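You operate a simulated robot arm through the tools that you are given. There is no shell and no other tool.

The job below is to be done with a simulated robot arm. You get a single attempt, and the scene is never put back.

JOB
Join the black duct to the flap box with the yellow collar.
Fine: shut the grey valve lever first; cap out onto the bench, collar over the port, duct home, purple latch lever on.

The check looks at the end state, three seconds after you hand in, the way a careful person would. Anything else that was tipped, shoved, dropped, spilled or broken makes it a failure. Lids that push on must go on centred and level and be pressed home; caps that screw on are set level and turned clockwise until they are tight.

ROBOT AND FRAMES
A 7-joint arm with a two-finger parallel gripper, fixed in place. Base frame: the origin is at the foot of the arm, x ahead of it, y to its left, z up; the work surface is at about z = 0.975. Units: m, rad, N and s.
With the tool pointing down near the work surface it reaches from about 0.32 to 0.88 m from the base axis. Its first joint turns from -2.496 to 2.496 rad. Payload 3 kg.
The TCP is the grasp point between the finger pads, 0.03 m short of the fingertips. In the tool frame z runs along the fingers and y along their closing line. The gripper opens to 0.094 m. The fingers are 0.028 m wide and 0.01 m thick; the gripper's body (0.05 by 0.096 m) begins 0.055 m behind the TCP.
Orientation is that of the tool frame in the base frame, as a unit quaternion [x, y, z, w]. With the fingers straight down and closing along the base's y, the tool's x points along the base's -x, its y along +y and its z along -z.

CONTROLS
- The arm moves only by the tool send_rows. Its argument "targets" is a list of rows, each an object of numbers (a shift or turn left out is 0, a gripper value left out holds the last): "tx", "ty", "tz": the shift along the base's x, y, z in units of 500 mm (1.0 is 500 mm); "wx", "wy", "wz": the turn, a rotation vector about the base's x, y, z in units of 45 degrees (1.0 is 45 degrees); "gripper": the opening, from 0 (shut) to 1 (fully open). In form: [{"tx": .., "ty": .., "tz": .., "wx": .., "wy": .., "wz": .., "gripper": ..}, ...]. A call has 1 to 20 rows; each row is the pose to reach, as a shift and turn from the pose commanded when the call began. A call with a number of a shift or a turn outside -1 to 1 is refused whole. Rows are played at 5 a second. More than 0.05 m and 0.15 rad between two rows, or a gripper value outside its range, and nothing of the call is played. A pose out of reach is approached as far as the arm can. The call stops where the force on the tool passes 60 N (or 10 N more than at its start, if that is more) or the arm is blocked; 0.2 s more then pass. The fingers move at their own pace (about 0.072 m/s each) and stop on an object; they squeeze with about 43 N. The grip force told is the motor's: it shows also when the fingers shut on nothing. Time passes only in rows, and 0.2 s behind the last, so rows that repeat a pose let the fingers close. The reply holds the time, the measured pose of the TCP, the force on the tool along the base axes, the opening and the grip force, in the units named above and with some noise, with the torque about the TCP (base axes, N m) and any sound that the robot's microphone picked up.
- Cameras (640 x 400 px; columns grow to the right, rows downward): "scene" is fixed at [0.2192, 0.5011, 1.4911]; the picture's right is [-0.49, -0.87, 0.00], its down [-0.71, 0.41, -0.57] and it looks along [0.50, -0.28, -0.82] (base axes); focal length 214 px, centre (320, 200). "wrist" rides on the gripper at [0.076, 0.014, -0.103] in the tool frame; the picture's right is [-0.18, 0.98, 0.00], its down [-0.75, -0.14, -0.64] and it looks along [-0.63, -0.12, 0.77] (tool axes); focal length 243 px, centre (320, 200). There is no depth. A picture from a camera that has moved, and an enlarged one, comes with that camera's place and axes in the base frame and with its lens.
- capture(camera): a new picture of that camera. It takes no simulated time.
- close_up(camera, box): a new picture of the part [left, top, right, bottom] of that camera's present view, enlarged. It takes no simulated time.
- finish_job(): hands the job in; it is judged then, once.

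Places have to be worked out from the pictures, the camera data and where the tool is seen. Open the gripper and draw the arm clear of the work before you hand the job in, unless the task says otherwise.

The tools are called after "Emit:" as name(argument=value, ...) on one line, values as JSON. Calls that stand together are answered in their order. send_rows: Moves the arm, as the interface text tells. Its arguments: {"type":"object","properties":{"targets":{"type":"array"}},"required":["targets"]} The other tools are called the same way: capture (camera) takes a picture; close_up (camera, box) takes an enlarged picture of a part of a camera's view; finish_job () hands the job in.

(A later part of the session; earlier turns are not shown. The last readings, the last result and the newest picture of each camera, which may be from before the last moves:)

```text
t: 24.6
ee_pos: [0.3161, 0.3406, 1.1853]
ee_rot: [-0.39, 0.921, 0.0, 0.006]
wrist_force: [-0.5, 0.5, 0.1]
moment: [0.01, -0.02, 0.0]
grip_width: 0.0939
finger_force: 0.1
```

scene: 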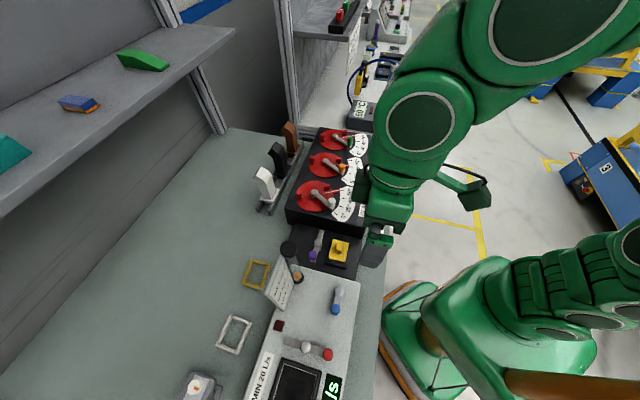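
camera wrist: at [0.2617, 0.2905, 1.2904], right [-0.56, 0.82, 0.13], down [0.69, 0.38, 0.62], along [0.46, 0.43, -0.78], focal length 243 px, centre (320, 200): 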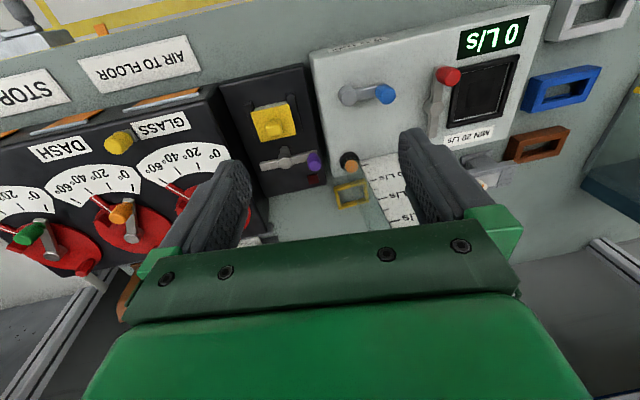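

That was only a transient from the fast move, and the arm has settled. I'll take fresh close-ups of the base.

Emit:
capture(camera="wrist")

Emit:
close_up(camera="wrist", box=[220, 60, 380, 200])

Emit:
close_up(camera="scene", box=[285, 220, 375, 280])

```text
taken
camera wrist: at [0.2518, 0.2944, 1.2878], right [-0.58, 0.82, 0.0], down [0.62, 0.44, 0.65], along [0.53, 0.38, -0.76], focal length 243 px, centre (320, 200)
```

wrist: 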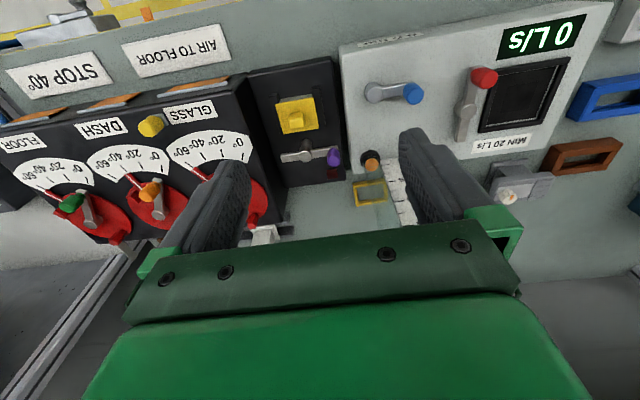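

```text
2.86 times, centred on (300, 130) of wrist
camera zoom: at [0.2518, 0.2944, 1.2878], right [-0.58, 0.82, 0.0], down [0.62, 0.44, 0.65], along [0.53, 0.38, -0.76], focal length 693 px, centre (377, 400)
```

zoom: 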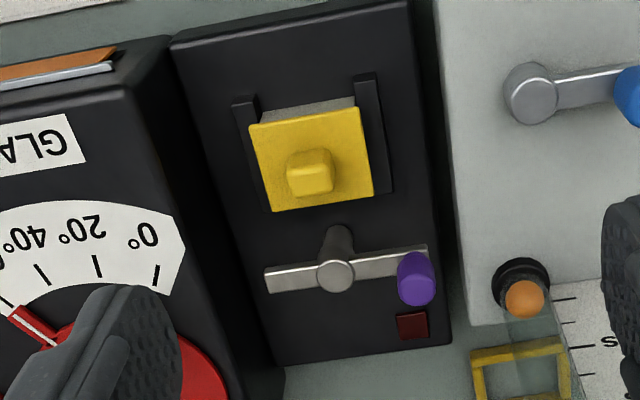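

```text
6.67 times, centred on (330, 250) of scene
camera zoom: at [0.2192, 0.5011, 1.4911], right [-0.49, -0.87, 0.0], down [-0.71, 0.41, -0.57], along [0.5, -0.28, -0.82], focal length 1430 px, centre (253, -133)
```

zoom: 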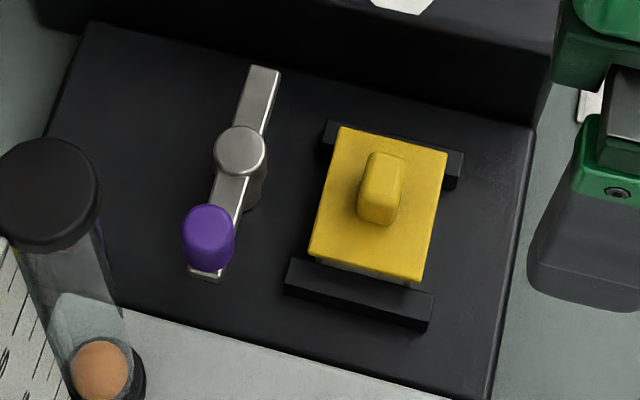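

Triangulating both views puts the bench top here near z 0.88, the black base top near 0.91, and the cap centre near (0.387, 0.350) with its plate at about 0.938. The TCP itself projects to about (320, 187) in the wrist image, so I can line up by eye. I'll move above the cap.

Emit:
send_rows(targets=[{"tx": 0.03, "ty": 0.005, "tz": -0.04, "gripper": 0.5}, {"tx": 0.07, "ty": 0.01, "tz": -0.09}, {"tx": 0.11, "ty": 0.015, "tz": -0.14}, {"tx": 0.14, "ty": 0.02, "tz": -0.2}, {"tx": 0.142, "ty": 0.02, "tz": -0.25}, {"tx": 0.142, "ty": 0.02, "tz": -0.25}])

Emit:
capture(camera="wrist")

Emit:
close_up(camera="scene", box=[270, 190, 390, 280])

```text
t: 26.0
ee_pos: [0.3874, 0.3489, 1.0584]
ee_rot: [-0.389, 0.921, -0.001, 0.0]
wrist_force: [0.2, 0.7, 0.6]
moment: [-0.02, 0.01, 0.01]
grip_width: 0.0472
finger_force: 0.1
```

```text
taken
camera wrist: at [0.3232, 0.3031, 1.1604], right [-0.58, 0.82, 0.0], down [0.63, 0.44, 0.64], along [0.52, 0.37, -0.77], focal length 243 px, centre (320, 200)
```

wrist: 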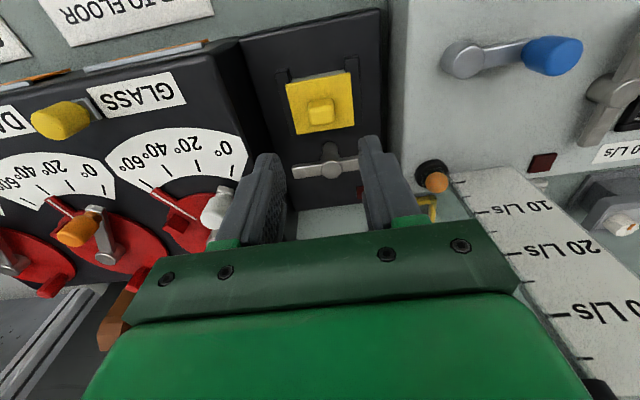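

```text
4.44 times, centred on (330, 235) of scene
camera zoom: at [0.2192, 0.5011, 1.4911], right [-0.49, -0.87, 0.0], down [-0.71, 0.41, -0.57], along [0.5, -0.28, -0.82], focal length 953 px, centre (276, 44)
```

zoom: 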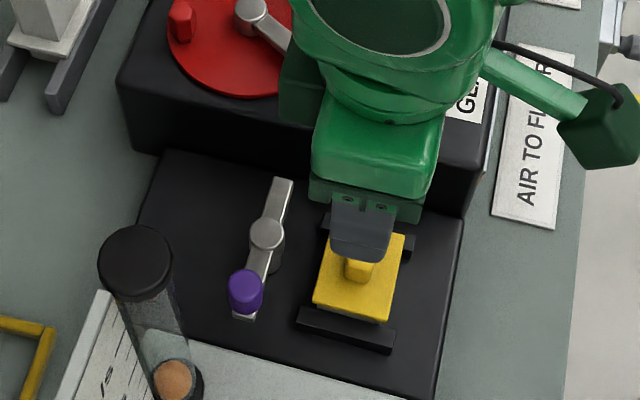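

The cap knob projects to about (0.3855, 0.349), almost straight below the tool, and the plate is aligned with the fingers. I'll descend to just above it.

Emit:
send_rows(targets=[{"tx": -0.002, "tz": -0.05, "gripper": 0.44}, {"tx": -0.003, "tz": -0.1}, {"tx": -0.003, "tz": -0.14}, {"tx": -0.003, "tz": -0.14}])

Emit:
capture(camera="wrist")

Emit:
close_up(camera="scene", box=[300, 210, 380, 270])

```text
t: 27.0
ee_pos: [0.3869, 0.3497, 0.9857]
ee_rot: [-0.389, 0.921, 0.001, 0.0]
wrist_force: [-0.2, 0.1, 0.4]
moment: [-0.03, 0.0, -0.02]
grip_width: 0.0413
finger_force: 0.0
```

```text
taken
camera wrist: at [0.3221, 0.3038, 1.0893], right [-0.58, 0.82, 0.0], down [0.63, 0.44, 0.64], along [0.52, 0.37, -0.77], focal length 243 px, centre (320, 200)
```

wrist: 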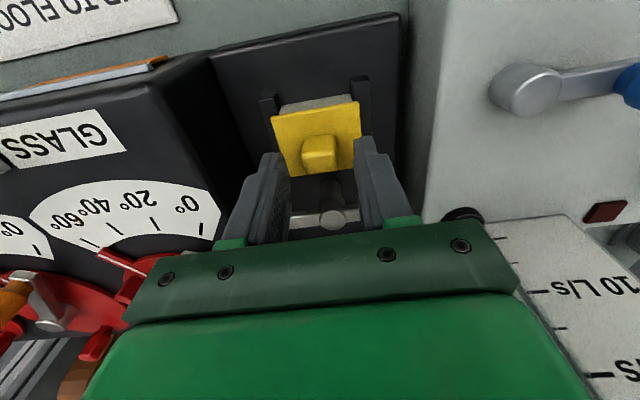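

```text
6.67 times, centred on (340, 240) of scene
camera zoom: at [0.2192, 0.5011, 1.4911], right [-0.49, -0.87, 0.0], down [-0.71, 0.41, -0.57], along [0.5, -0.28, -0.82], focal length 1430 px, centre (187, -67)
```

zoom: 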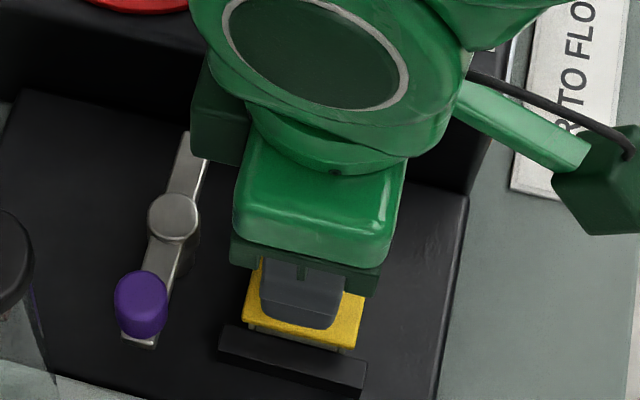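

It's well centred. I'll go down another 13 mm and close on the knob.

Emit:
send_rows(targets=[{"tz": -0.013}, {"tz": -0.026}, {"tz": -0.026}])

Emit:
capture(camera="wrist")

```text
t: 27.8
ee_pos: [0.3857, 0.3501, 0.9742]
ee_rot: [-0.389, 0.921, 0.0, 0.0]
wrist_force: [-0.1, -0.5, 0.0]
moment: [-0.01, 0.0, -0.03]
grip_width: 0.0413
finger_force: 0.2
```

```text
taken
camera wrist: at [0.322, 0.3048, 1.077], right [-0.58, 0.82, 0.0], down [0.63, 0.44, 0.64], along [0.52, 0.37, -0.77], focal length 243 px, centre (320, 200)
```

wrist: 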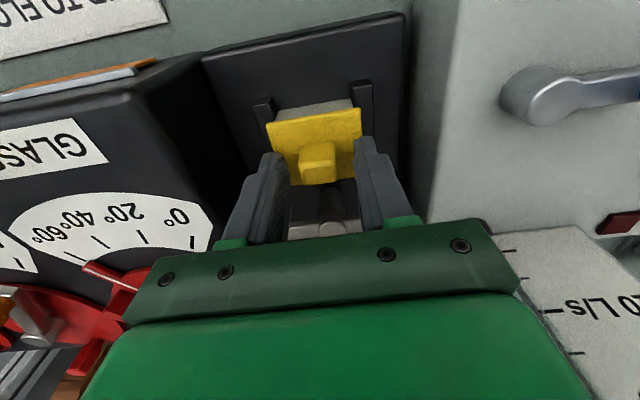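

I'll go down another 6 mm for a better bite, then close.

Emit:
send_rows(targets=[{"tz": -0.006}, {"tz": -0.012}, {"tz": -0.012}])

Emit:
send_rows(targets=[{"gripper": 0.3}, {"gripper": 0.2}, {"gripper": 0.1}, {"gripper": 0.0}, {"gripper": 0.0}])

Emit:
capture(camera="wrist")

```text
t: 28.8
ee_pos: [0.3855, 0.3509, 0.9704]
ee_rot: [-0.39, 0.921, 0.0, 0.002]
wrist_force: [-3.7, -5.7, 21.4]
moment: [-0.2, 0.23, 0.03]
grip_width: 0.0415
finger_force: 0.0
stopped in row 3: the force on the tool passed its limit at 62 N (the readings are from after the stop); the commanded pose is now the measured one
```

```text
t: 30.0
ee_pos: [0.3854, 0.351, 0.971]
ee_rot: [-0.389, 0.921, 0.0, 0.003]
wrist_force: [13.3, -1.4, 42.1]
moment: [-0.08, -0.2, 0.02]
grip_width: 0.0204
finger_force: 42.9
```

```text
taken
camera wrist: at [0.3224, 0.3051, 1.0728], right [-0.58, 0.82, 0.0], down [0.62, 0.44, 0.65], along [0.53, 0.37, -0.76], focal length 243 px, centre (320, 200)
```

wrist: 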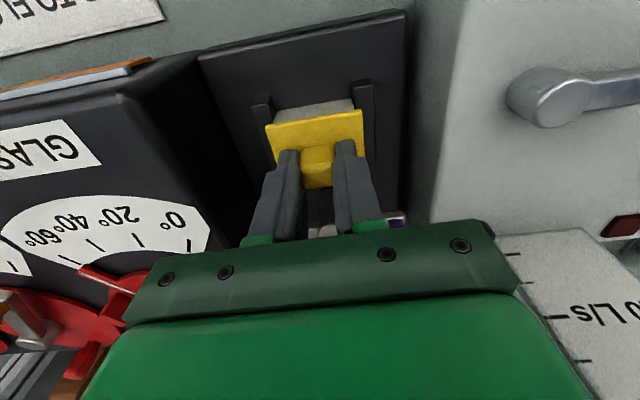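

The fingertips touched the plate at z about 0.9405, and the knob is gripped at 20 mm. Next I'll lift straight up.

Emit:
send_rows(targets=[{"tz": 0.01}, {"tz": 0.02}, {"tz": 0.035}, {"tz": 0.06}, {"tz": 0.09}, {"tz": 0.13}, {"tz": 0.13}])

Emit:
capture(camera="wrist")

Emit:
close_up(camera="scene", box=[280, 190, 380, 280])

```text
t: 31.6
ee_pos: [0.3857, 0.3519, 1.0353]
ee_rot: [-0.389, 0.921, 0.002, 0.0]
wrist_force: [-0.9, 0.1, -1.1]
moment: [0.03, -0.02, 0.02]
grip_width: 0.0202
finger_force: 42.3
```

```text
taken
camera wrist: at [0.3219, 0.3059, 1.1371], right [-0.58, 0.82, 0.0], down [0.62, 0.44, 0.64], along [0.53, 0.37, -0.76], focal length 243 px, centre (320, 200)
```

wrist: 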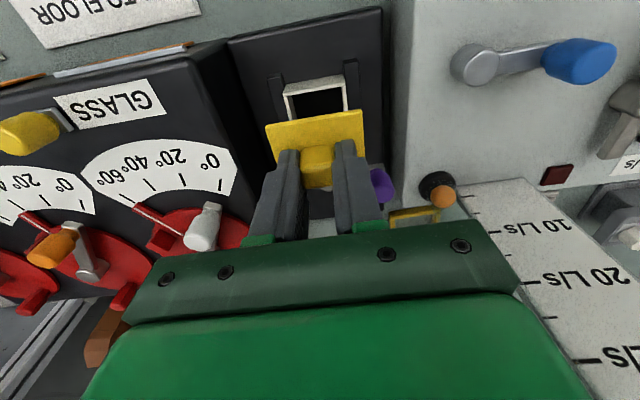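

```text
4.44 times, centred on (330, 235) of scene
camera zoom: at [0.2192, 0.5011, 1.4911], right [-0.49, -0.87, 0.0], down [-0.71, 0.41, -0.57], along [0.5, -0.28, -0.82], focal length 953 px, centre (276, 44)
```

zoom: 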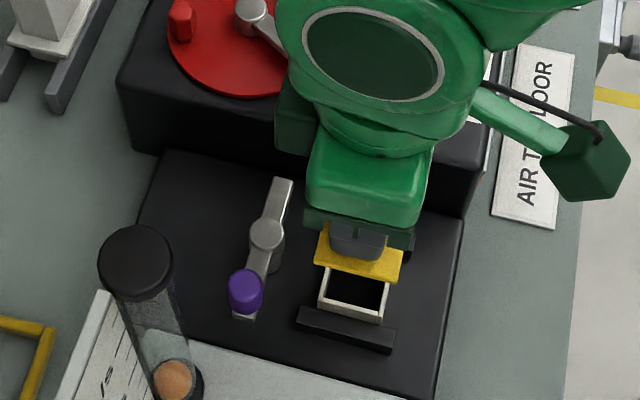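

The cap is out and the port spigot is exposed. The flow tube is tall (top about 1.13 at (0.375, 0.478)), so I'll rise to 1.16 and route around it to the clear bench area near (0.56, 0.59).

Emit:
send_rows(targets=[{"tz": 0.06}, {"tz": 0.13}, {"tz": 0.2}, {"tz": 0.25}, {"tz": 0.25, "tx": 0.07, "ty": 0.025}, {"tz": 0.25, "tx": 0.15, "ty": 0.05}, {"tz": 0.25, "tx": 0.22, "ty": 0.075}, {"tz": 0.25, "tx": 0.29, "ty": 0.1}, {"tz": 0.25, "tx": 0.32, "ty": 0.17}, {"tz": 0.25, "tx": 0.34, "ty": 0.25}, {"tz": 0.25, "tx": 0.345, "ty": 0.33}, {"tz": 0.25, "tx": 0.35, "ty": 0.4}, {"tz": 0.25, "tx": 0.35, "ty": 0.45}, {"tz": 0.25, "tx": 0.35, "ty": 0.476}, {"tz": 0.25, "tx": 0.35, "ty": 0.476}])

Emit:
capture(camera="wrist")

Emit:
capture(camera="scene")

```text
t: 34.8
ee_pos: [0.5616, 0.5633, 1.158]
ee_rot: [-0.389, 0.921, 0.001, 0.002]
wrist_force: [1.1, -0.1, -0.1]
moment: [-0.01, 0.0, -0.03]
grip_width: 0.0204
finger_force: 43.0
out of reach, approached as far as the arm can: row 13, 14, 15
```

```text
taken
camera wrist: at [0.4964, 0.5176, 1.2615], right [-0.58, 0.82, 0.0], down [0.62, 0.44, 0.64], along [0.53, 0.37, -0.76], focal length 243 px, centre (320, 200)
```

wrist: 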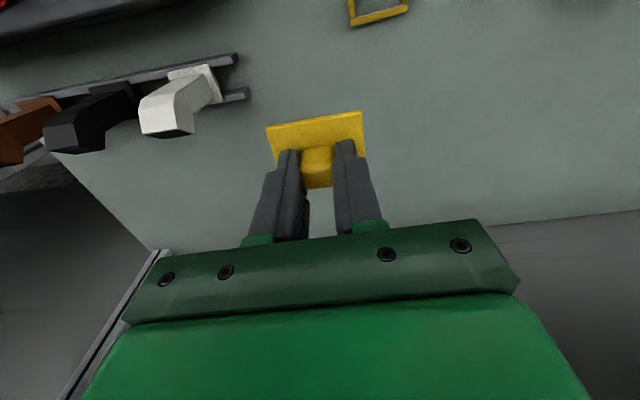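

```text
taken
```

scene: 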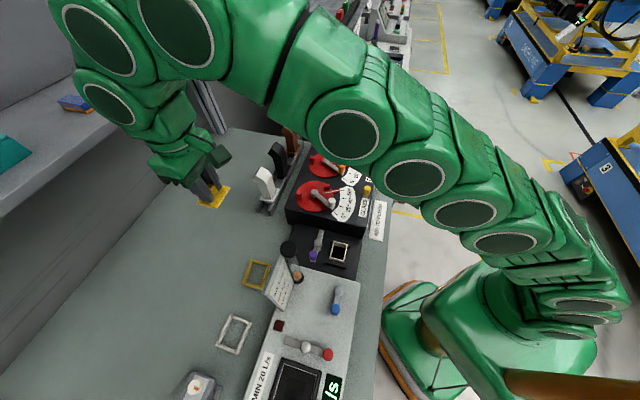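

The spot below, around (0.56, 0.565), is clear of the collar and the rack. I'll descend in stages.

Emit:
send_rows(targets=[{"tz": -0.07}, {"tz": -0.14}, {"tz": -0.21}, {"tz": -0.28}, {"tz": -0.34}, {"tz": -0.4}, {"tz": -0.44}, {"tz": -0.44}])

Emit:
capture(camera="wrist")

Emit:
close_up(camera="scene", box=[170, 160, 290, 280])

```text
t: 36.6
ee_pos: [0.5594, 0.5608, 0.9387]
ee_rot: [-0.389, 0.921, 0.001, 0.0]
wrist_force: [0.0, -0.2, -1.1]
moment: [-0.04, -0.02, -0.01]
grip_width: 0.0206
finger_force: 43.0
```

```text
taken
camera wrist: at [0.4962, 0.5152, 1.0419], right [-0.58, 0.82, 0.0], down [0.63, 0.44, 0.64], along [0.53, 0.37, -0.77], focal length 243 px, centre (320, 200)
```

wrist: 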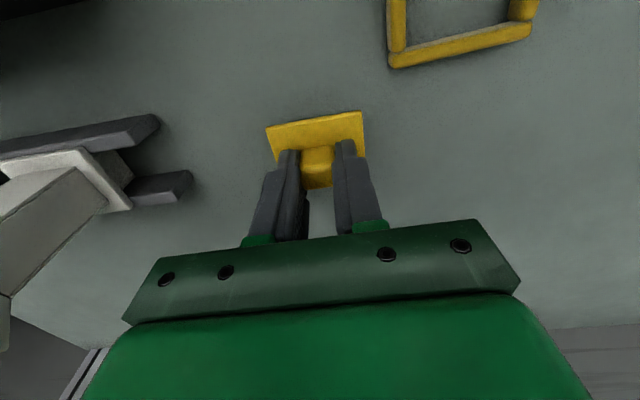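

```text
3.33 times, centred on (230, 220) of scene
camera zoom: at [0.2192, 0.5011, 1.4911], right [-0.49, -0.87, 0.0], down [-0.71, 0.41, -0.57], along [0.5, -0.28, -0.82], focal length 715 px, centre (620, 133)
```

zoom: 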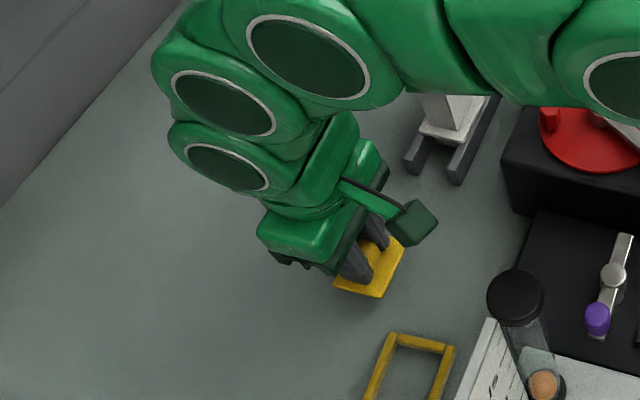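

Cap is about 20 mm above the bench with clear space around it. I'll lower gently in small steps until contact.

Emit:
send_rows(targets=[{"tz": -0.012}, {"tz": -0.02}, {"tz": -0.02}])

Emit:
send_rows(targets=[{"tz": -0.004}, {"tz": -0.008}, {"tz": -0.008}])

```text
t: 37.4
ee_pos: [0.5609, 0.5623, 0.9293]
ee_rot: [-0.389, 0.921, 0.0, 0.001]
wrist_force: [0.5, 0.1, -1.0]
moment: [0.03, -0.02, -0.01]
grip_width: 0.0201
finger_force: 43.4
```

```text
t: 38.2
ee_pos: [0.5608, 0.5626, 0.9252]
ee_rot: [-0.389, 0.921, 0.0, 0.001]
wrist_force: [-0.3, 0.5, 0.3]
moment: [0.01, -0.01, 0.0]
grip_width: 0.0203
finger_force: 43.4
```

Emit:
send_rows(targets=[{"tz": -0.004}, {"tz": -0.008}, {"tz": -0.008}])

Emit:
close_up(camera="scene", box=[220, 190, 280, 250])

```text
t: 39.0
ee_pos: [0.5622, 0.563, 0.9227]
ee_rot: [-0.389, 0.921, 0.0, 0.001]
wrist_force: [-1.3, -1.2, 13.6]
moment: [-0.04, 0.13, 0.0]
grip_width: 0.0202
finger_force: 43.0
```

```text
6.67 times, centred on (250, 220) of scene
camera zoom: at [0.2192, 0.5011, 1.4911], right [-0.49, -0.87, 0.0], down [-0.71, 0.41, -0.57], along [0.5, -0.28, -0.82], focal length 1430 px, centre (787, 67)
```

zoom: 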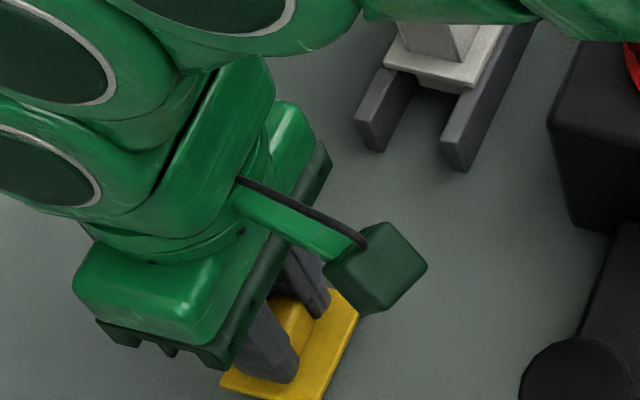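

Contact at 13.6 N with the TCP at 0.923, so the cap is on the bench. I'll release and rise.

Emit:
send_rows(targets=[{"tz": 0.002, "gripper": 0.2}, {"tz": 0.002, "gripper": 0.45}, {"tz": 0.002, "gripper": 0.45}, {"tz": 0.03}, {"tz": 0.08}, {"tz": 0.14}, {"tz": 0.2}, {"tz": 0.2}])

Emit:
capture(camera="wrist")

```text
t: 40.8
ee_pos: [0.5605, 0.5613, 1.0205]
ee_rot: [-0.389, 0.921, 0.001, -0.001]
wrist_force: [0.3, 0.2, -1.0]
moment: [0.0, 0.0, 0.0]
grip_width: 0.0422
finger_force: 0.0
```

```text
taken
camera wrist: at [0.4976, 0.5156, 1.1242], right [-0.58, 0.82, 0.0], down [0.63, 0.44, 0.64], along [0.53, 0.37, -0.77], focal length 243 px, centre (320, 200)
```

wrist: 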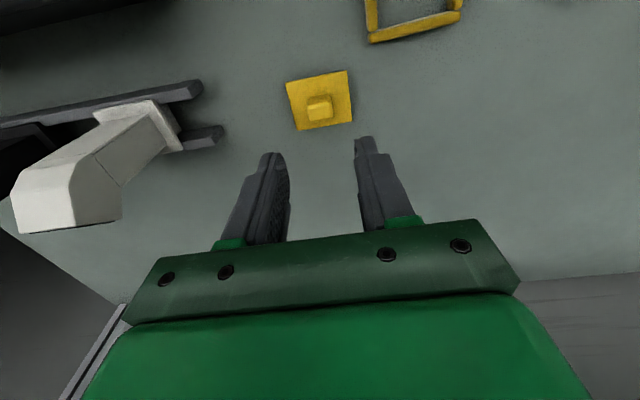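

The cap sits flat on the bench. I'll examine the collar from here, and then the port and rails, to plan the grip.

Emit:
close_up(camera="wrist", box=[340, 0, 480, 70])

Emit:
close_up(camera="scene", box=[300, 225, 370, 275])

Emit:
close_up(camera="scene", box=[225, 245, 305, 305])

Emit:
close_up(camera="wrist", box=[0, 70, 240, 240])

```text
4.57 times, centred on (410, 35) of wrist
camera zoom: at [0.4976, 0.5156, 1.1242], right [-0.58, 0.82, 0.0], down [0.63, 0.44, 0.64], along [0.53, 0.37, -0.77], focal length 1109 px, centre (-91, 954)
```

zoom: 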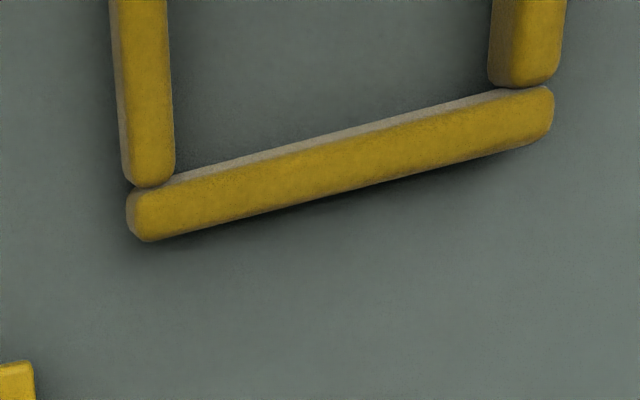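

```text
8.00 times, centred on (335, 250) of scene
camera zoom: at [0.2192, 0.5011, 1.4911], right [-0.49, -0.87, 0.0], down [-0.71, 0.41, -0.57], along [0.5, -0.28, -0.82], focal length 1716 px, centre (200, -200)
```

zoom: 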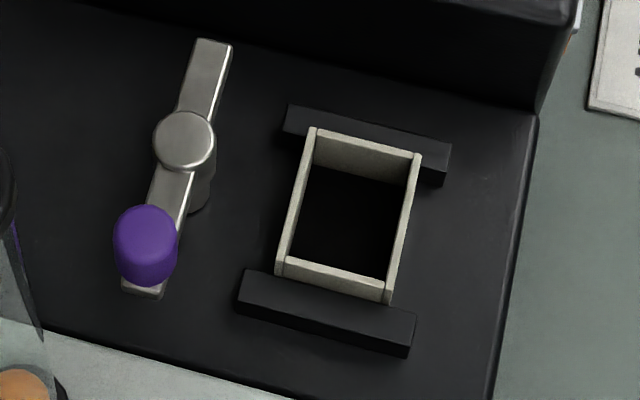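

```text
6.67 times, centred on (265, 275) of scene
camera zoom: at [0.2192, 0.5011, 1.4911], right [-0.49, -0.87, 0.0], down [-0.71, 0.41, -0.57], along [0.5, -0.28, -0.82], focal length 1430 px, centre (687, -300)
```

zoom: 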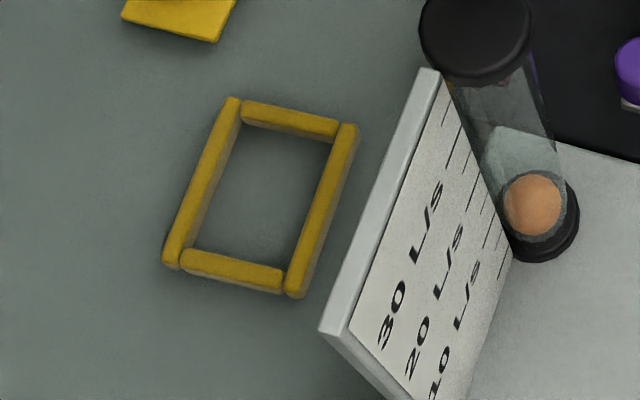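

```text
2.35 times, centred on (120, 155) of wrist
camera zoom: at [0.4976, 0.5156, 1.1242], right [-0.58, 0.82, 0.0], down [0.63, 0.44, 0.64], along [0.53, 0.37, -0.77], focal length 571 px, centre (791, 306)
```

zoom: 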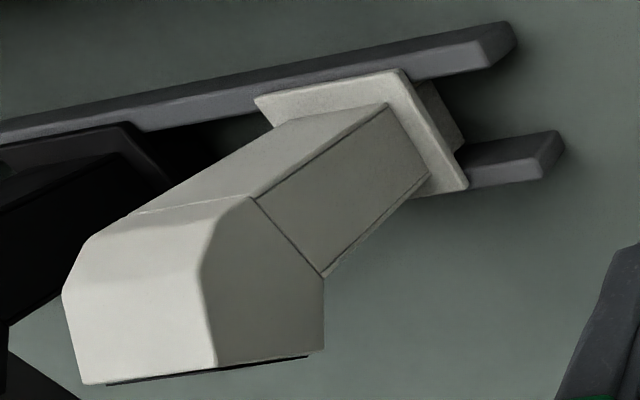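

The collar is a rectangular frame with its long sides near the bench-edge direction. The port has side rails, so I'll grip the collar across its long bars with the fingers closing away from and toward the robot. That needs a -90° turn, and I'll make it while raised.

Emit:
send_rows(targets=[{"tz": 0.04, "wz": -0.15}, {"tz": 0.08, "wz": -0.3}, {"tz": 0.12, "wz": -0.45}, {"tz": 0.14, "wz": -0.6}, {"tz": 0.16, "wz": -0.75}, {"tz": 0.16, "wz": -0.88}, {"tz": 0.16, "wz": -1.0}])

Emit:
send_rows(targets=[{"tx": -0.03, "wz": -0.15}, {"tx": -0.06, "wz": -0.3}, {"tx": -0.1, "wz": -0.45, "ty": 0.01}, {"tx": -0.14, "wz": -0.6, "ty": 0.02}, {"tx": -0.18, "wz": -0.75, "ty": 0.02}, {"tx": -0.2, "wz": -0.88, "ty": 0.02}, {"tx": -0.21, "wz": -1.0, "ty": 0.02}, {"tx": -0.21, "wz": -1.0, "ty": 0.02}])

Emit:
capture(camera="wrist")

Emit:
capture(camera="scene")

```text
t: 42.4
ee_pos: [0.5607, 0.5628, 1.1017]
ee_rot: [-0.007, 1.0, -0.002, 0.001]
wrist_force: [0.0, 0.4, 0.1]
moment: [0.04, 0.01, 0.01]
grip_width: 0.0422
finger_force: 0.1
```

```text
t: 44.2
ee_pos: [0.4561, 0.5723, 1.1014]
ee_rot: [0.376, 0.927, 0.0, 0.0]
wrist_force: [-0.3, 0.0, -0.3]
moment: [0.03, -0.02, 0.02]
grip_width: 0.0424
finger_force: 0.0
```

```text
taken
camera wrist: at [0.4115, 0.6348, 1.2036], right [0.82, 0.58, 0.0], down [0.44, -0.63, 0.64], along [0.37, -0.53, -0.77], focal length 243 px, centre (320, 200)
```

wrist: 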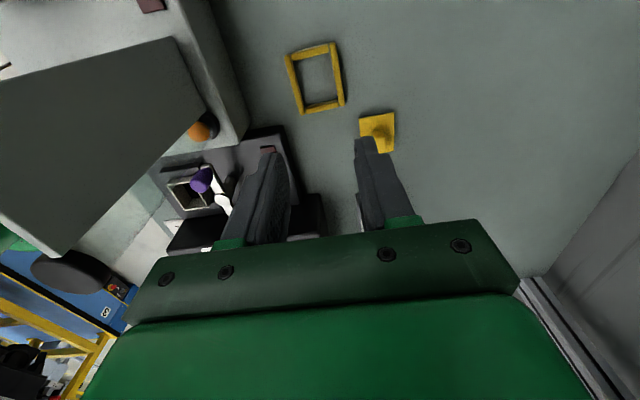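

```text
taken
```

scene: 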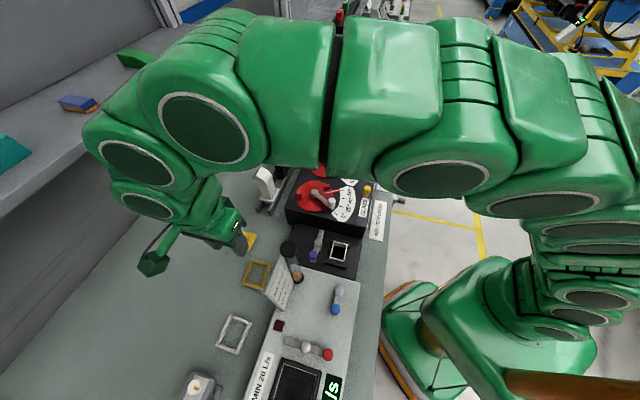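

The collar is in clear view near (316, 77). I'll enlarge it to measure its centre and angle.

Emit:
close_up(camera="wrist", box=[264, 30, 376, 130])

Emit:
close_up(camera="wrist", box=[150, 120, 270, 220])

```text
4.00 times, centred on (320, 80) of wrist
camera zoom: at [0.4115, 0.6348, 1.2036], right [0.82, 0.58, 0.0], down [0.44, -0.63, 0.64], along [0.37, -0.53, -0.77], focal length 970 px, centre (320, 680)
```

zoom: 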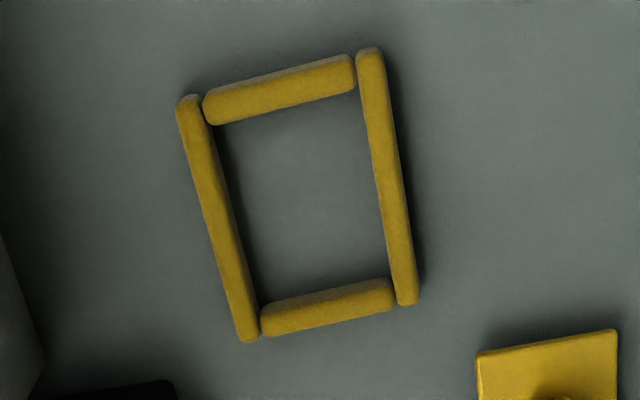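

```text
4.00 times, centred on (210, 170) of wrist
camera zoom: at [0.4115, 0.6348, 1.2036], right [0.82, 0.58, 0.0], down [0.44, -0.63, 0.64], along [0.37, -0.53, -0.77], focal length 970 px, centre (760, 320)
```

zoom: 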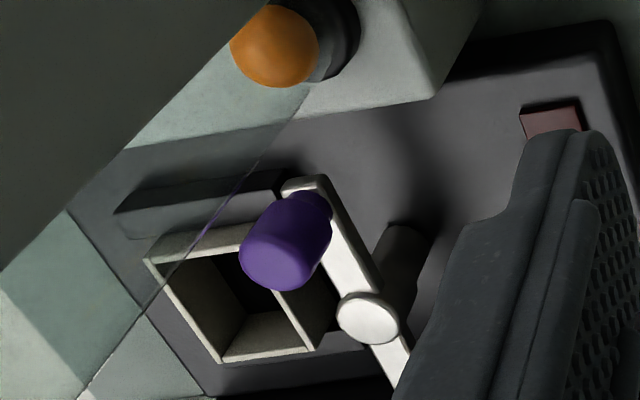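

The collar measures about 70 × 53 mm, centred near (0.4525, 0.5695) and turned about 1.8° from my tool. I'll open fully, align and descend partway.

Emit:
send_rows(targets=[{"tx": -0.003, "ty": -0.003, "tz": -0.06, "wz": 0.04, "gripper": 1}, {"tx": -0.0072, "ty": -0.0056, "tz": -0.13, "wz": 0.04, "gripper": 1}, {"tx": -0.0072, "ty": -0.0056, "tz": -0.2, "wz": 0.04, "gripper": 1}, {"tx": -0.0072, "ty": -0.0056, "tz": -0.27, "wz": 0.04, "gripper": 1}, {"tx": -0.0072, "ty": -0.0056, "tz": -0.3, "wz": 0.04, "gripper": 1}, {"tx": -0.0072, "ty": -0.0056, "tz": -0.3, "wz": 0.04, "gripper": 1}])

Emit:
capture(camera="wrist")

Emit:
close_up(camera="scene", box=[220, 210, 310, 310])

```text
t: 45.6
ee_pos: [0.4522, 0.5689, 0.9504]
ee_rot: [0.362, 0.932, -0.001, 0.001]
wrist_force: [0.3, -0.1, 0.2]
moment: [-0.02, -0.01, 0.0]
grip_width: 0.094
finger_force: 0.1
```

```text
taken
camera wrist: at [0.4052, 0.6308, 1.0534], right [0.8, 0.6, 0.0], down [0.46, -0.61, 0.64], along [0.39, -0.51, -0.77], focal length 243 px, centre (320, 200)
```

wrist: 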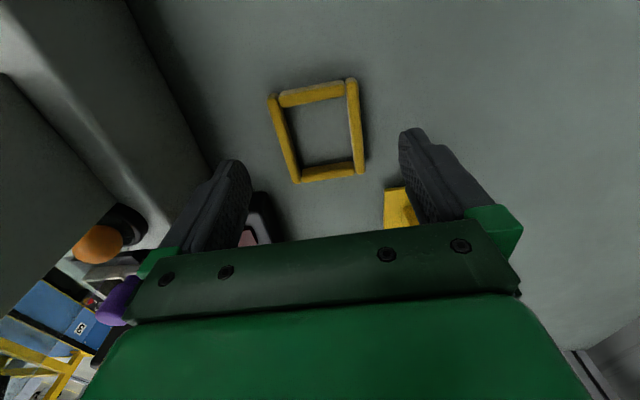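

```text
4.00 times, centred on (265, 260) of scene
camera zoom: at [0.2192, 0.5011, 1.4911], right [-0.49, -0.87, 0.0], down [-0.71, 0.41, -0.57], along [0.5, -0.28, -0.82], focal length 858 px, centre (540, -40)
```

zoom: 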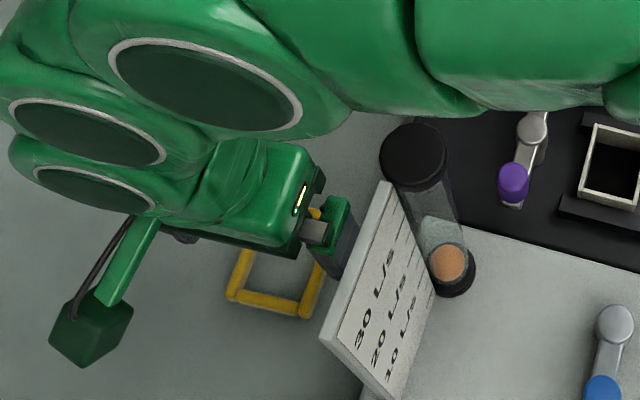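

The collar is aligned and centred within about 3 mm. I'll lower the fingers around it slowly.

Emit:
send_rows(targets=[{"tx": -0.004, "ty": -0.004, "tz": -0.03}, {"tx": -0.004, "ty": -0.004, "tz": -0.055}, {"tx": -0.004, "ty": -0.004, "tz": -0.07}, {"tx": -0.004, "ty": -0.004, "tz": -0.078}, {"tx": -0.004, "ty": -0.004, "tz": -0.078}])

Emit:
capture(camera="wrist")

```text
t: 46.8
ee_pos: [0.4509, 0.5696, 0.912]
ee_rot: [0.362, 0.932, 0.0, 0.001]
wrist_force: [0.8, -0.2, -1.1]
moment: [-0.02, -0.01, 0.02]
grip_width: 0.0938
finger_force: 0.0
```

```text
taken
camera wrist: at [0.4038, 0.6292, 1.0151], right [0.8, 0.6, 0.0], down [0.46, -0.61, 0.64], along [0.39, -0.51, -0.77], focal length 243 px, centre (320, 200)
```

wrist: 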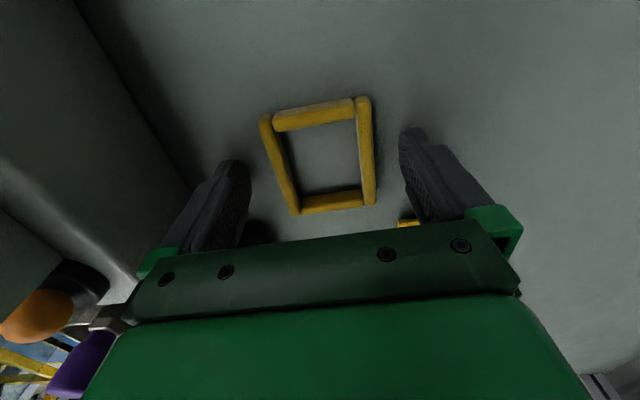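

No contact yet with the tips at about 0.882. I'll go down a few more millimetres in small steps.

Emit:
send_rows(targets=[{"tz": -0.004}, {"tz": -0.008}, {"tz": -0.008}])

```text
t: 47.6
ee_pos: [0.451, 0.5687, 0.9096]
ee_rot: [0.362, 0.932, 0.0, 0.002]
wrist_force: [-1.0, -2.2, 36.4]
moment: [-1.2, 1.49, 0.1]
grip_width: 0.094
finger_force: 0.0
```

The tips touch the bench at about 0.8795. I'll back off 2 mm and close on the collar.

Emit:
send_rows(targets=[{"tz": 0.006}, {"tz": 0.006, "gripper": 0.8}, {"tz": 0.006, "gripper": 0.65}, {"tz": 0.006, "gripper": 0.5}, {"tz": 0.006, "gripper": 0.3}, {"tz": 0.006, "gripper": 0.3}, {"tz": 0.006, "gripper": 0.3}])

Emit:
capture(camera="wrist")

```text
t: 49.2
ee_pos: [0.4507, 0.5679, 0.9108]
ee_rot: [0.362, 0.932, -0.001, 0.001]
wrist_force: [0.4, -0.6, 0.4]
moment: [0.01, 0.0, 0.01]
grip_width: 0.0579
finger_force: 42.9
```

```text
taken
camera wrist: at [0.404, 0.629, 1.0139], right [0.8, 0.6, 0.0], down [0.46, -0.61, 0.64], along [0.39, -0.51, -0.77], focal length 243 px, centre (320, 200)
```

wrist: 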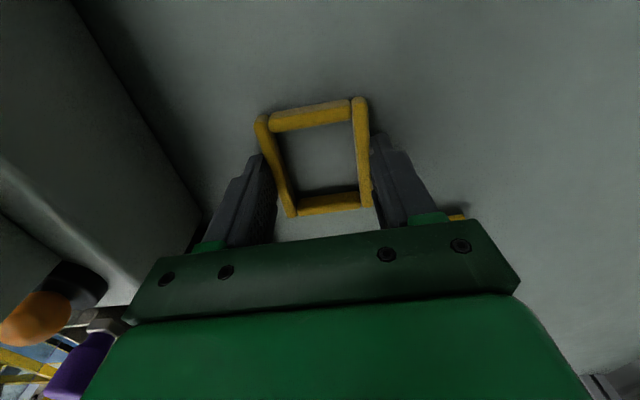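

Collar gripped at 58 mm across. I'll lift it to 1.18 and route around the tall flow tube toward the port.

Emit:
send_rows(targets=[{"tz": 0.02}, {"tz": 0.06}, {"tz": 0.12}, {"tz": 0.2}, {"tz": 0.28}, {"tz": 0.36}, {"tz": 0.44}, {"tz": 0.51}, {"tz": 0.54}, {"tz": 0.54}])

Emit:
capture(camera="wrist")

```text
t: 51.4
ee_pos: [0.4476, 0.5671, 1.1812]
ee_rot: [0.361, 0.933, -0.002, 0.001]
wrist_force: [-0.5, -0.3, 0.0]
moment: [0.0, 0.01, 0.01]
grip_width: 0.0577
finger_force: 42.9
```

```text
taken
camera wrist: at [0.4017, 0.6282, 1.2847], right [0.8, 0.6, 0.0], down [0.46, -0.61, 0.64], along [0.39, -0.51, -0.76], focal length 243 px, centre (320, 200)
```

wrist: 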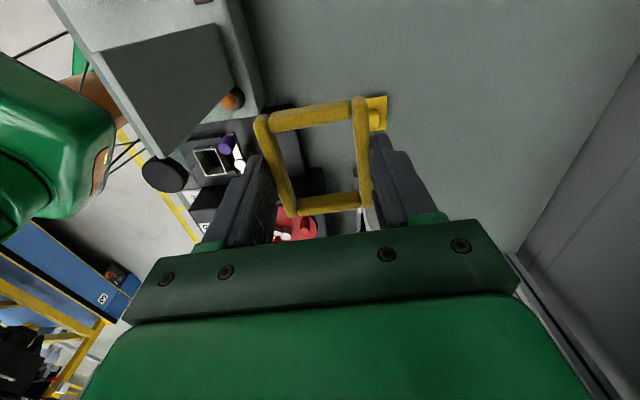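

The collar is held square. The port centre works out near (0.3845, 0.3505), its long side parallel to the bench edge. I'll carry the collar around the tube to above the port.

Emit:
send_rows(targets=[{"tx": 0.03, "ty": -0.06, "wz": -0.02}, {"tx": 0.06, "ty": -0.12, "wz": -0.042}, {"tx": 0.09, "ty": -0.18, "wz": -0.042}, {"tx": 0.105, "ty": -0.234, "wz": -0.042}, {"tx": 0.07, "ty": -0.29, "wz": -0.042}, {"tx": 0.02, "ty": -0.34, "wz": -0.042}, {"tx": -0.04, "ty": -0.38, "wz": -0.042}, {"tx": -0.09, "ty": -0.41, "wz": -0.042}, {"tx": -0.126, "ty": -0.433, "wz": -0.042}, {"tx": -0.126, "ty": -0.433, "wz": -0.042}, {"tx": -0.126, "ty": -0.433, "tz": -0.06, "wz": -0.042}, {"tx": -0.126, "ty": -0.433, "tz": -0.12, "wz": -0.042}, {"tx": -0.126, "ty": -0.433, "tz": -0.12, "wz": -0.042}])

Emit:
capture(camera="wrist")

Emit:
capture(camera="scene")

```text
t: 54.2
ee_pos: [0.3889, 0.3503, 1.1218]
ee_rot: [0.375, 0.927, -0.001, 0.0]
wrist_force: [-0.6, -0.5, 0.4]
moment: [0.02, 0.02, -0.01]
grip_width: 0.0577
finger_force: 43.5
```

```text
taken
camera wrist: at [0.3443, 0.4137, 1.2236], right [0.82, 0.58, 0.0], down [0.44, -0.63, 0.64], along [0.37, -0.53, -0.77], focal length 243 px, centre (320, 200)
```

wrist: 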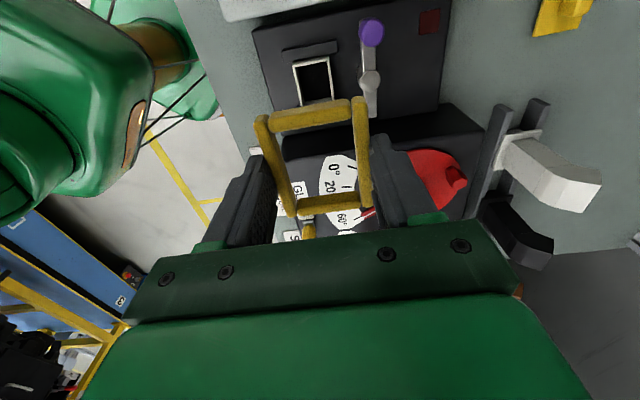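

```text
taken
```

scene: 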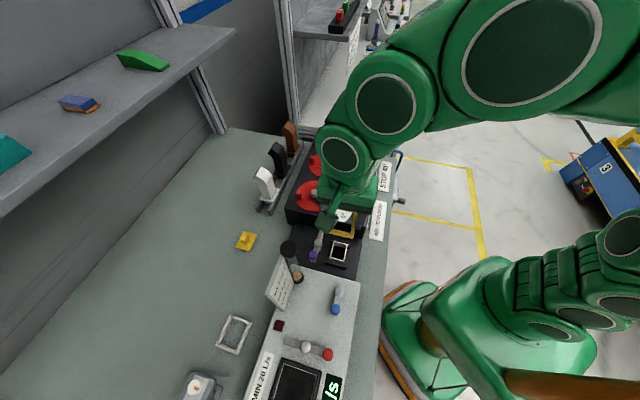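

Both the port and the held collar are visible, so I'll enlarge them to measure the offset between the two.

Emit:
close_up(camera="wrist", box=[240, 20, 400, 120])

Emit:
close_up(camera="wrist", box=[240, 85, 400, 225])

```text
4.00 times, centred on (320, 70) of wrist
camera zoom: at [0.3443, 0.4137, 1.2236], right [0.82, 0.58, 0.0], down [0.44, -0.63, 0.64], along [0.37, -0.53, -0.77], focal length 970 px, centre (320, 720)
```

zoom: 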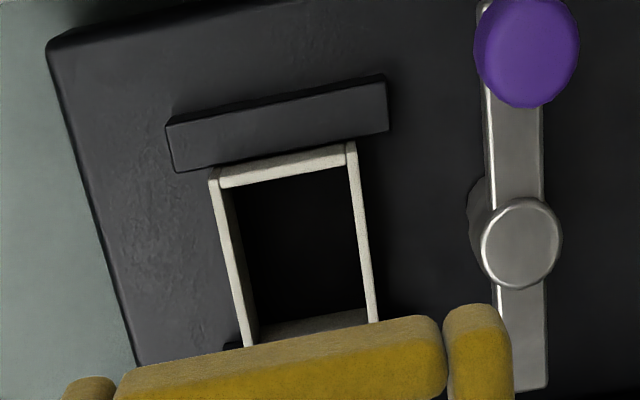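

```text
2.86 times, centred on (320, 155) of wrist
camera zoom: at [0.3443, 0.4137, 1.2236], right [0.82, 0.58, 0.0], down [0.44, -0.63, 0.64], along [0.37, -0.53, -0.77], focal length 693 px, centre (320, 329)
```

zoom: 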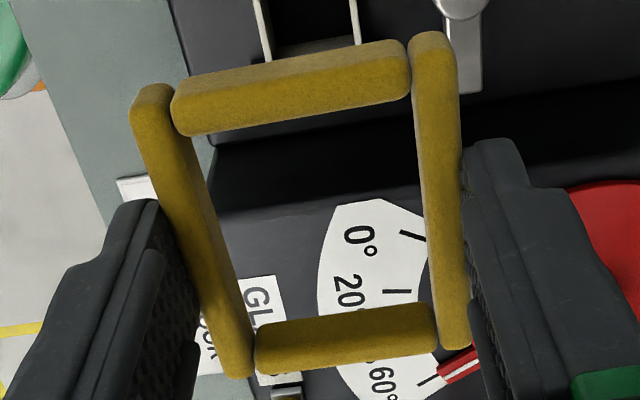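

I want to understand the gap between rails and rim before lowering, so I'll zoom in hard on the port from both cameras.

Emit:
close_up(camera="wrist", box=[276, 30, 346, 105])

Emit:
close_up(camera="scene", box=[322, 232, 358, 274])

```text
5.33 times, centred on (311, 68) of wrist
camera zoom: at [0.3443, 0.4137, 1.2236], right [0.82, 0.58, 0.0], down [0.44, -0.63, 0.64], along [0.37, -0.53, -0.77], focal length 1294 px, centre (368, 907)
```

zoom: 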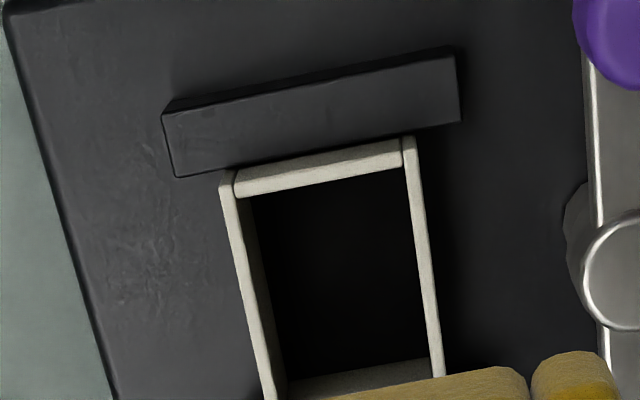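

```text
9.52 times, centred on (340, 253) of scene
camera zoom: at [0.2192, 0.5011, 1.4911], right [-0.49, -0.87, 0.0], down [-0.71, 0.41, -0.57], along [0.5, -0.28, -0.82], focal length 2043 px, centre (130, -305)
```

zoom: 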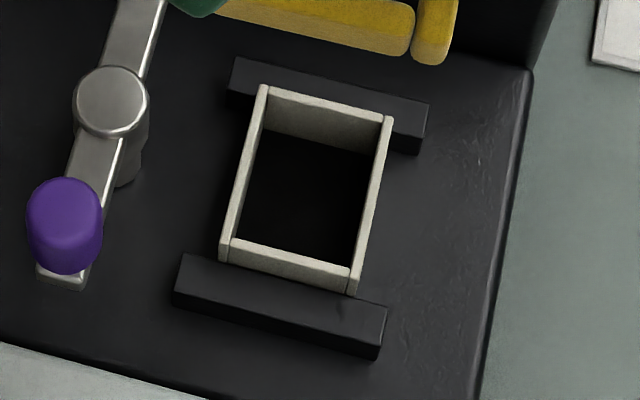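

The rim stands about 12 mm above the two rails, so the collar should slip over the rim and rest its end bars on the rails. The target TCP is about (0.383, 0.350), and I'll lower to just above the rim and re-check.

Emit:
send_rows(targets=[{"tx": -0.006, "ty": -0.001, "tz": -0.05}, {"tx": -0.0114, "ty": -0.001, "tz": -0.1}, {"tx": -0.0114, "ty": -0.001, "tz": -0.15}, {"tx": -0.0114, "ty": -0.001, "tz": -0.2}, {"tx": -0.0114, "ty": -0.001, "tz": -0.23}, {"tx": -0.0114, "ty": -0.001, "tz": -0.23}])

Emit:
capture(camera="wrist")

Emit:
close_up(camera="scene", box=[290, 200, 380, 280])

```text
t: 55.6
ee_pos: [0.3812, 0.3503, 1.0083]
ee_rot: [0.377, 0.926, -0.001, 0.0]
wrist_force: [0.3, 0.1, -0.1]
moment: [0.02, -0.03, -0.03]
grip_width: 0.0578
finger_force: 42.6
```

```text
taken
camera wrist: at [0.3354, 0.4122, 1.111], right [0.82, 0.58, 0.0], down [0.44, -0.63, 0.64], along [0.37, -0.53, -0.76], focal length 243 px, centre (320, 200)
```

wrist: 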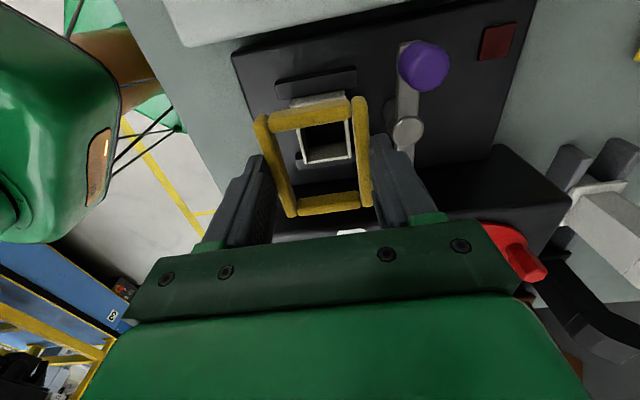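

```text
5.00 times, centred on (335, 240) of scene
camera zoom: at [0.2192, 0.5011, 1.4911], right [-0.49, -0.87, 0.0], down [-0.71, 0.41, -0.57], along [0.5, -0.28, -0.82], focal length 1072 px, centre (245, 0)
```

zoom: 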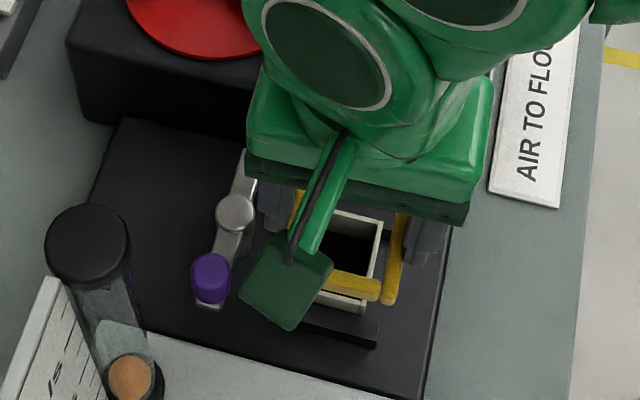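

I'll enlarge the view of the collar over the port to refine the offset.

Emit:
close_up(camera="wrist", box=[250, 60, 380, 225])

```text
2.42 times, centred on (315, 142) of wrist
camera zoom: at [0.3354, 0.4122, 1.111], right [0.82, 0.58, 0.0], down [0.44, -0.63, 0.64], along [0.37, -0.53, -0.76], focal length 588 px, centre (332, 339)
```

zoom: 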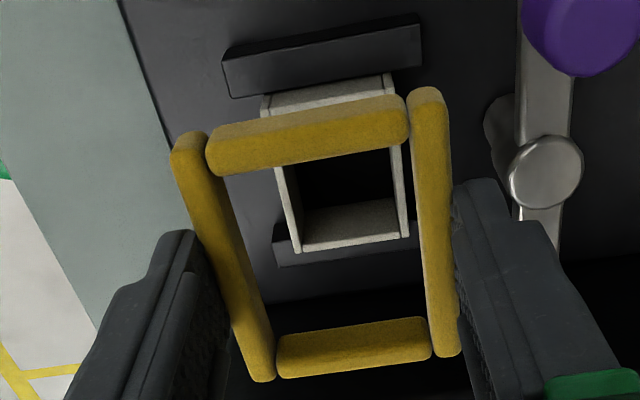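

The offset is about 2 mm toward the shelf and 2 mm toward the flap box. I'll correct that and lower to just above the rim.

Emit:
send_rows(targets=[{"tx": 0.0054, "tz": -0.02}, {"tx": 0.0054, "tz": -0.045}, {"tx": 0.0054, "tz": -0.064}, {"tx": 0.0054, "tz": -0.064}])

Emit:
close_up(camera="wrist", box=[250, 60, 380, 225])

Emit:
close_up(camera="scene", box=[300, 220, 380, 270])

```text
t: 56.6
ee_pos: [0.3842, 0.3491, 0.9762]
ee_rot: [0.377, 0.926, 0.0, 0.0]
wrist_force: [0.0, 0.4, 0.1]
moment: [0.02, -0.02, -0.01]
grip_width: 0.0581
finger_force: 42.6
```

```text
2.42 times, centred on (315, 142) of wrist
camera zoom: at [0.3389, 0.4127, 1.0784], right [0.82, 0.58, 0.0], down [0.44, -0.63, 0.64], along [0.37, -0.53, -0.77], focal length 588 px, centre (332, 339)
```

zoom: 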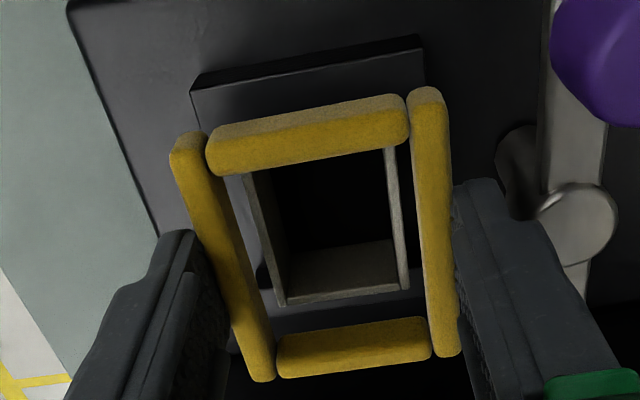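

```text
8.00 times, centred on (340, 245) of scene
camera zoom: at [0.2192, 0.5011, 1.4911], right [-0.49, -0.87, 0.0], down [-0.71, 0.41, -0.57], along [0.5, -0.28, -0.82], focal length 1716 px, centre (160, -160)
```

zoom: 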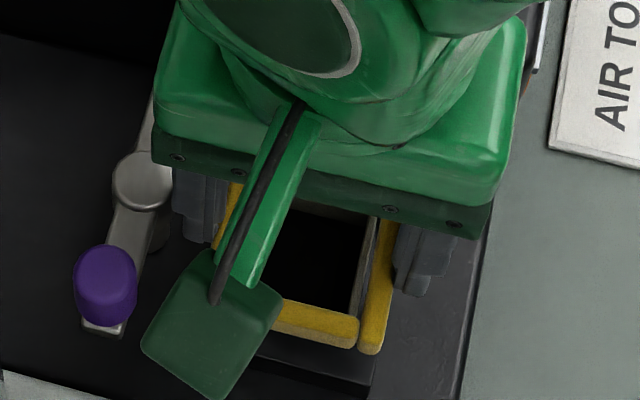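

The collar now surrounds the port outline with about 3 mm clearance on all sides. I'll lower slowly with force watch, nudging 1 mm away from the latch post.

Emit:
send_rows(targets=[{"tx": -0.0014, "ty": -0.0014, "tz": -0.006}, {"tx": -0.0014, "ty": -0.0014, "tz": -0.014}, {"tx": -0.0014, "ty": -0.0014, "tz": -0.022}, {"tx": -0.0014, "ty": -0.0014, "tz": -0.022}])

Emit:
close_up(camera="wrist", box=[250, 60, 420, 225])

```text
t: 57.6
ee_pos: [0.3823, 0.3507, 0.9651]
ee_rot: [0.376, 0.927, 0.0, 0.0]
wrist_force: [0.1, -0.4, -0.2]
moment: [-0.01, 0.01, 0.01]
grip_width: 0.0579
finger_force: 42.7
```

```text
2.42 times, centred on (335, 142) of wrist
camera zoom: at [0.3383, 0.412, 1.0666], right [0.82, 0.58, 0.0], down [0.44, -0.63, 0.64], along [0.37, -0.53, -0.77], focal length 588 px, centre (284, 339)
```

zoom: 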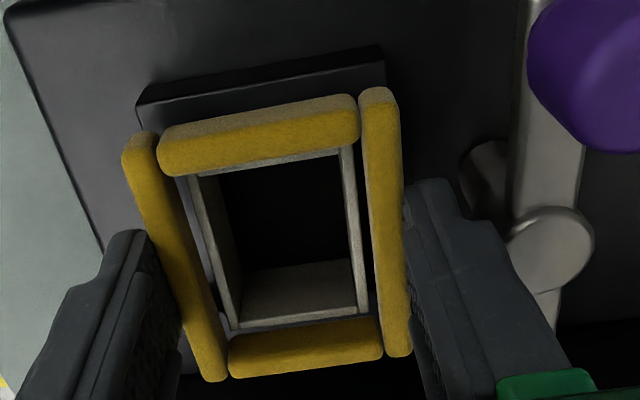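

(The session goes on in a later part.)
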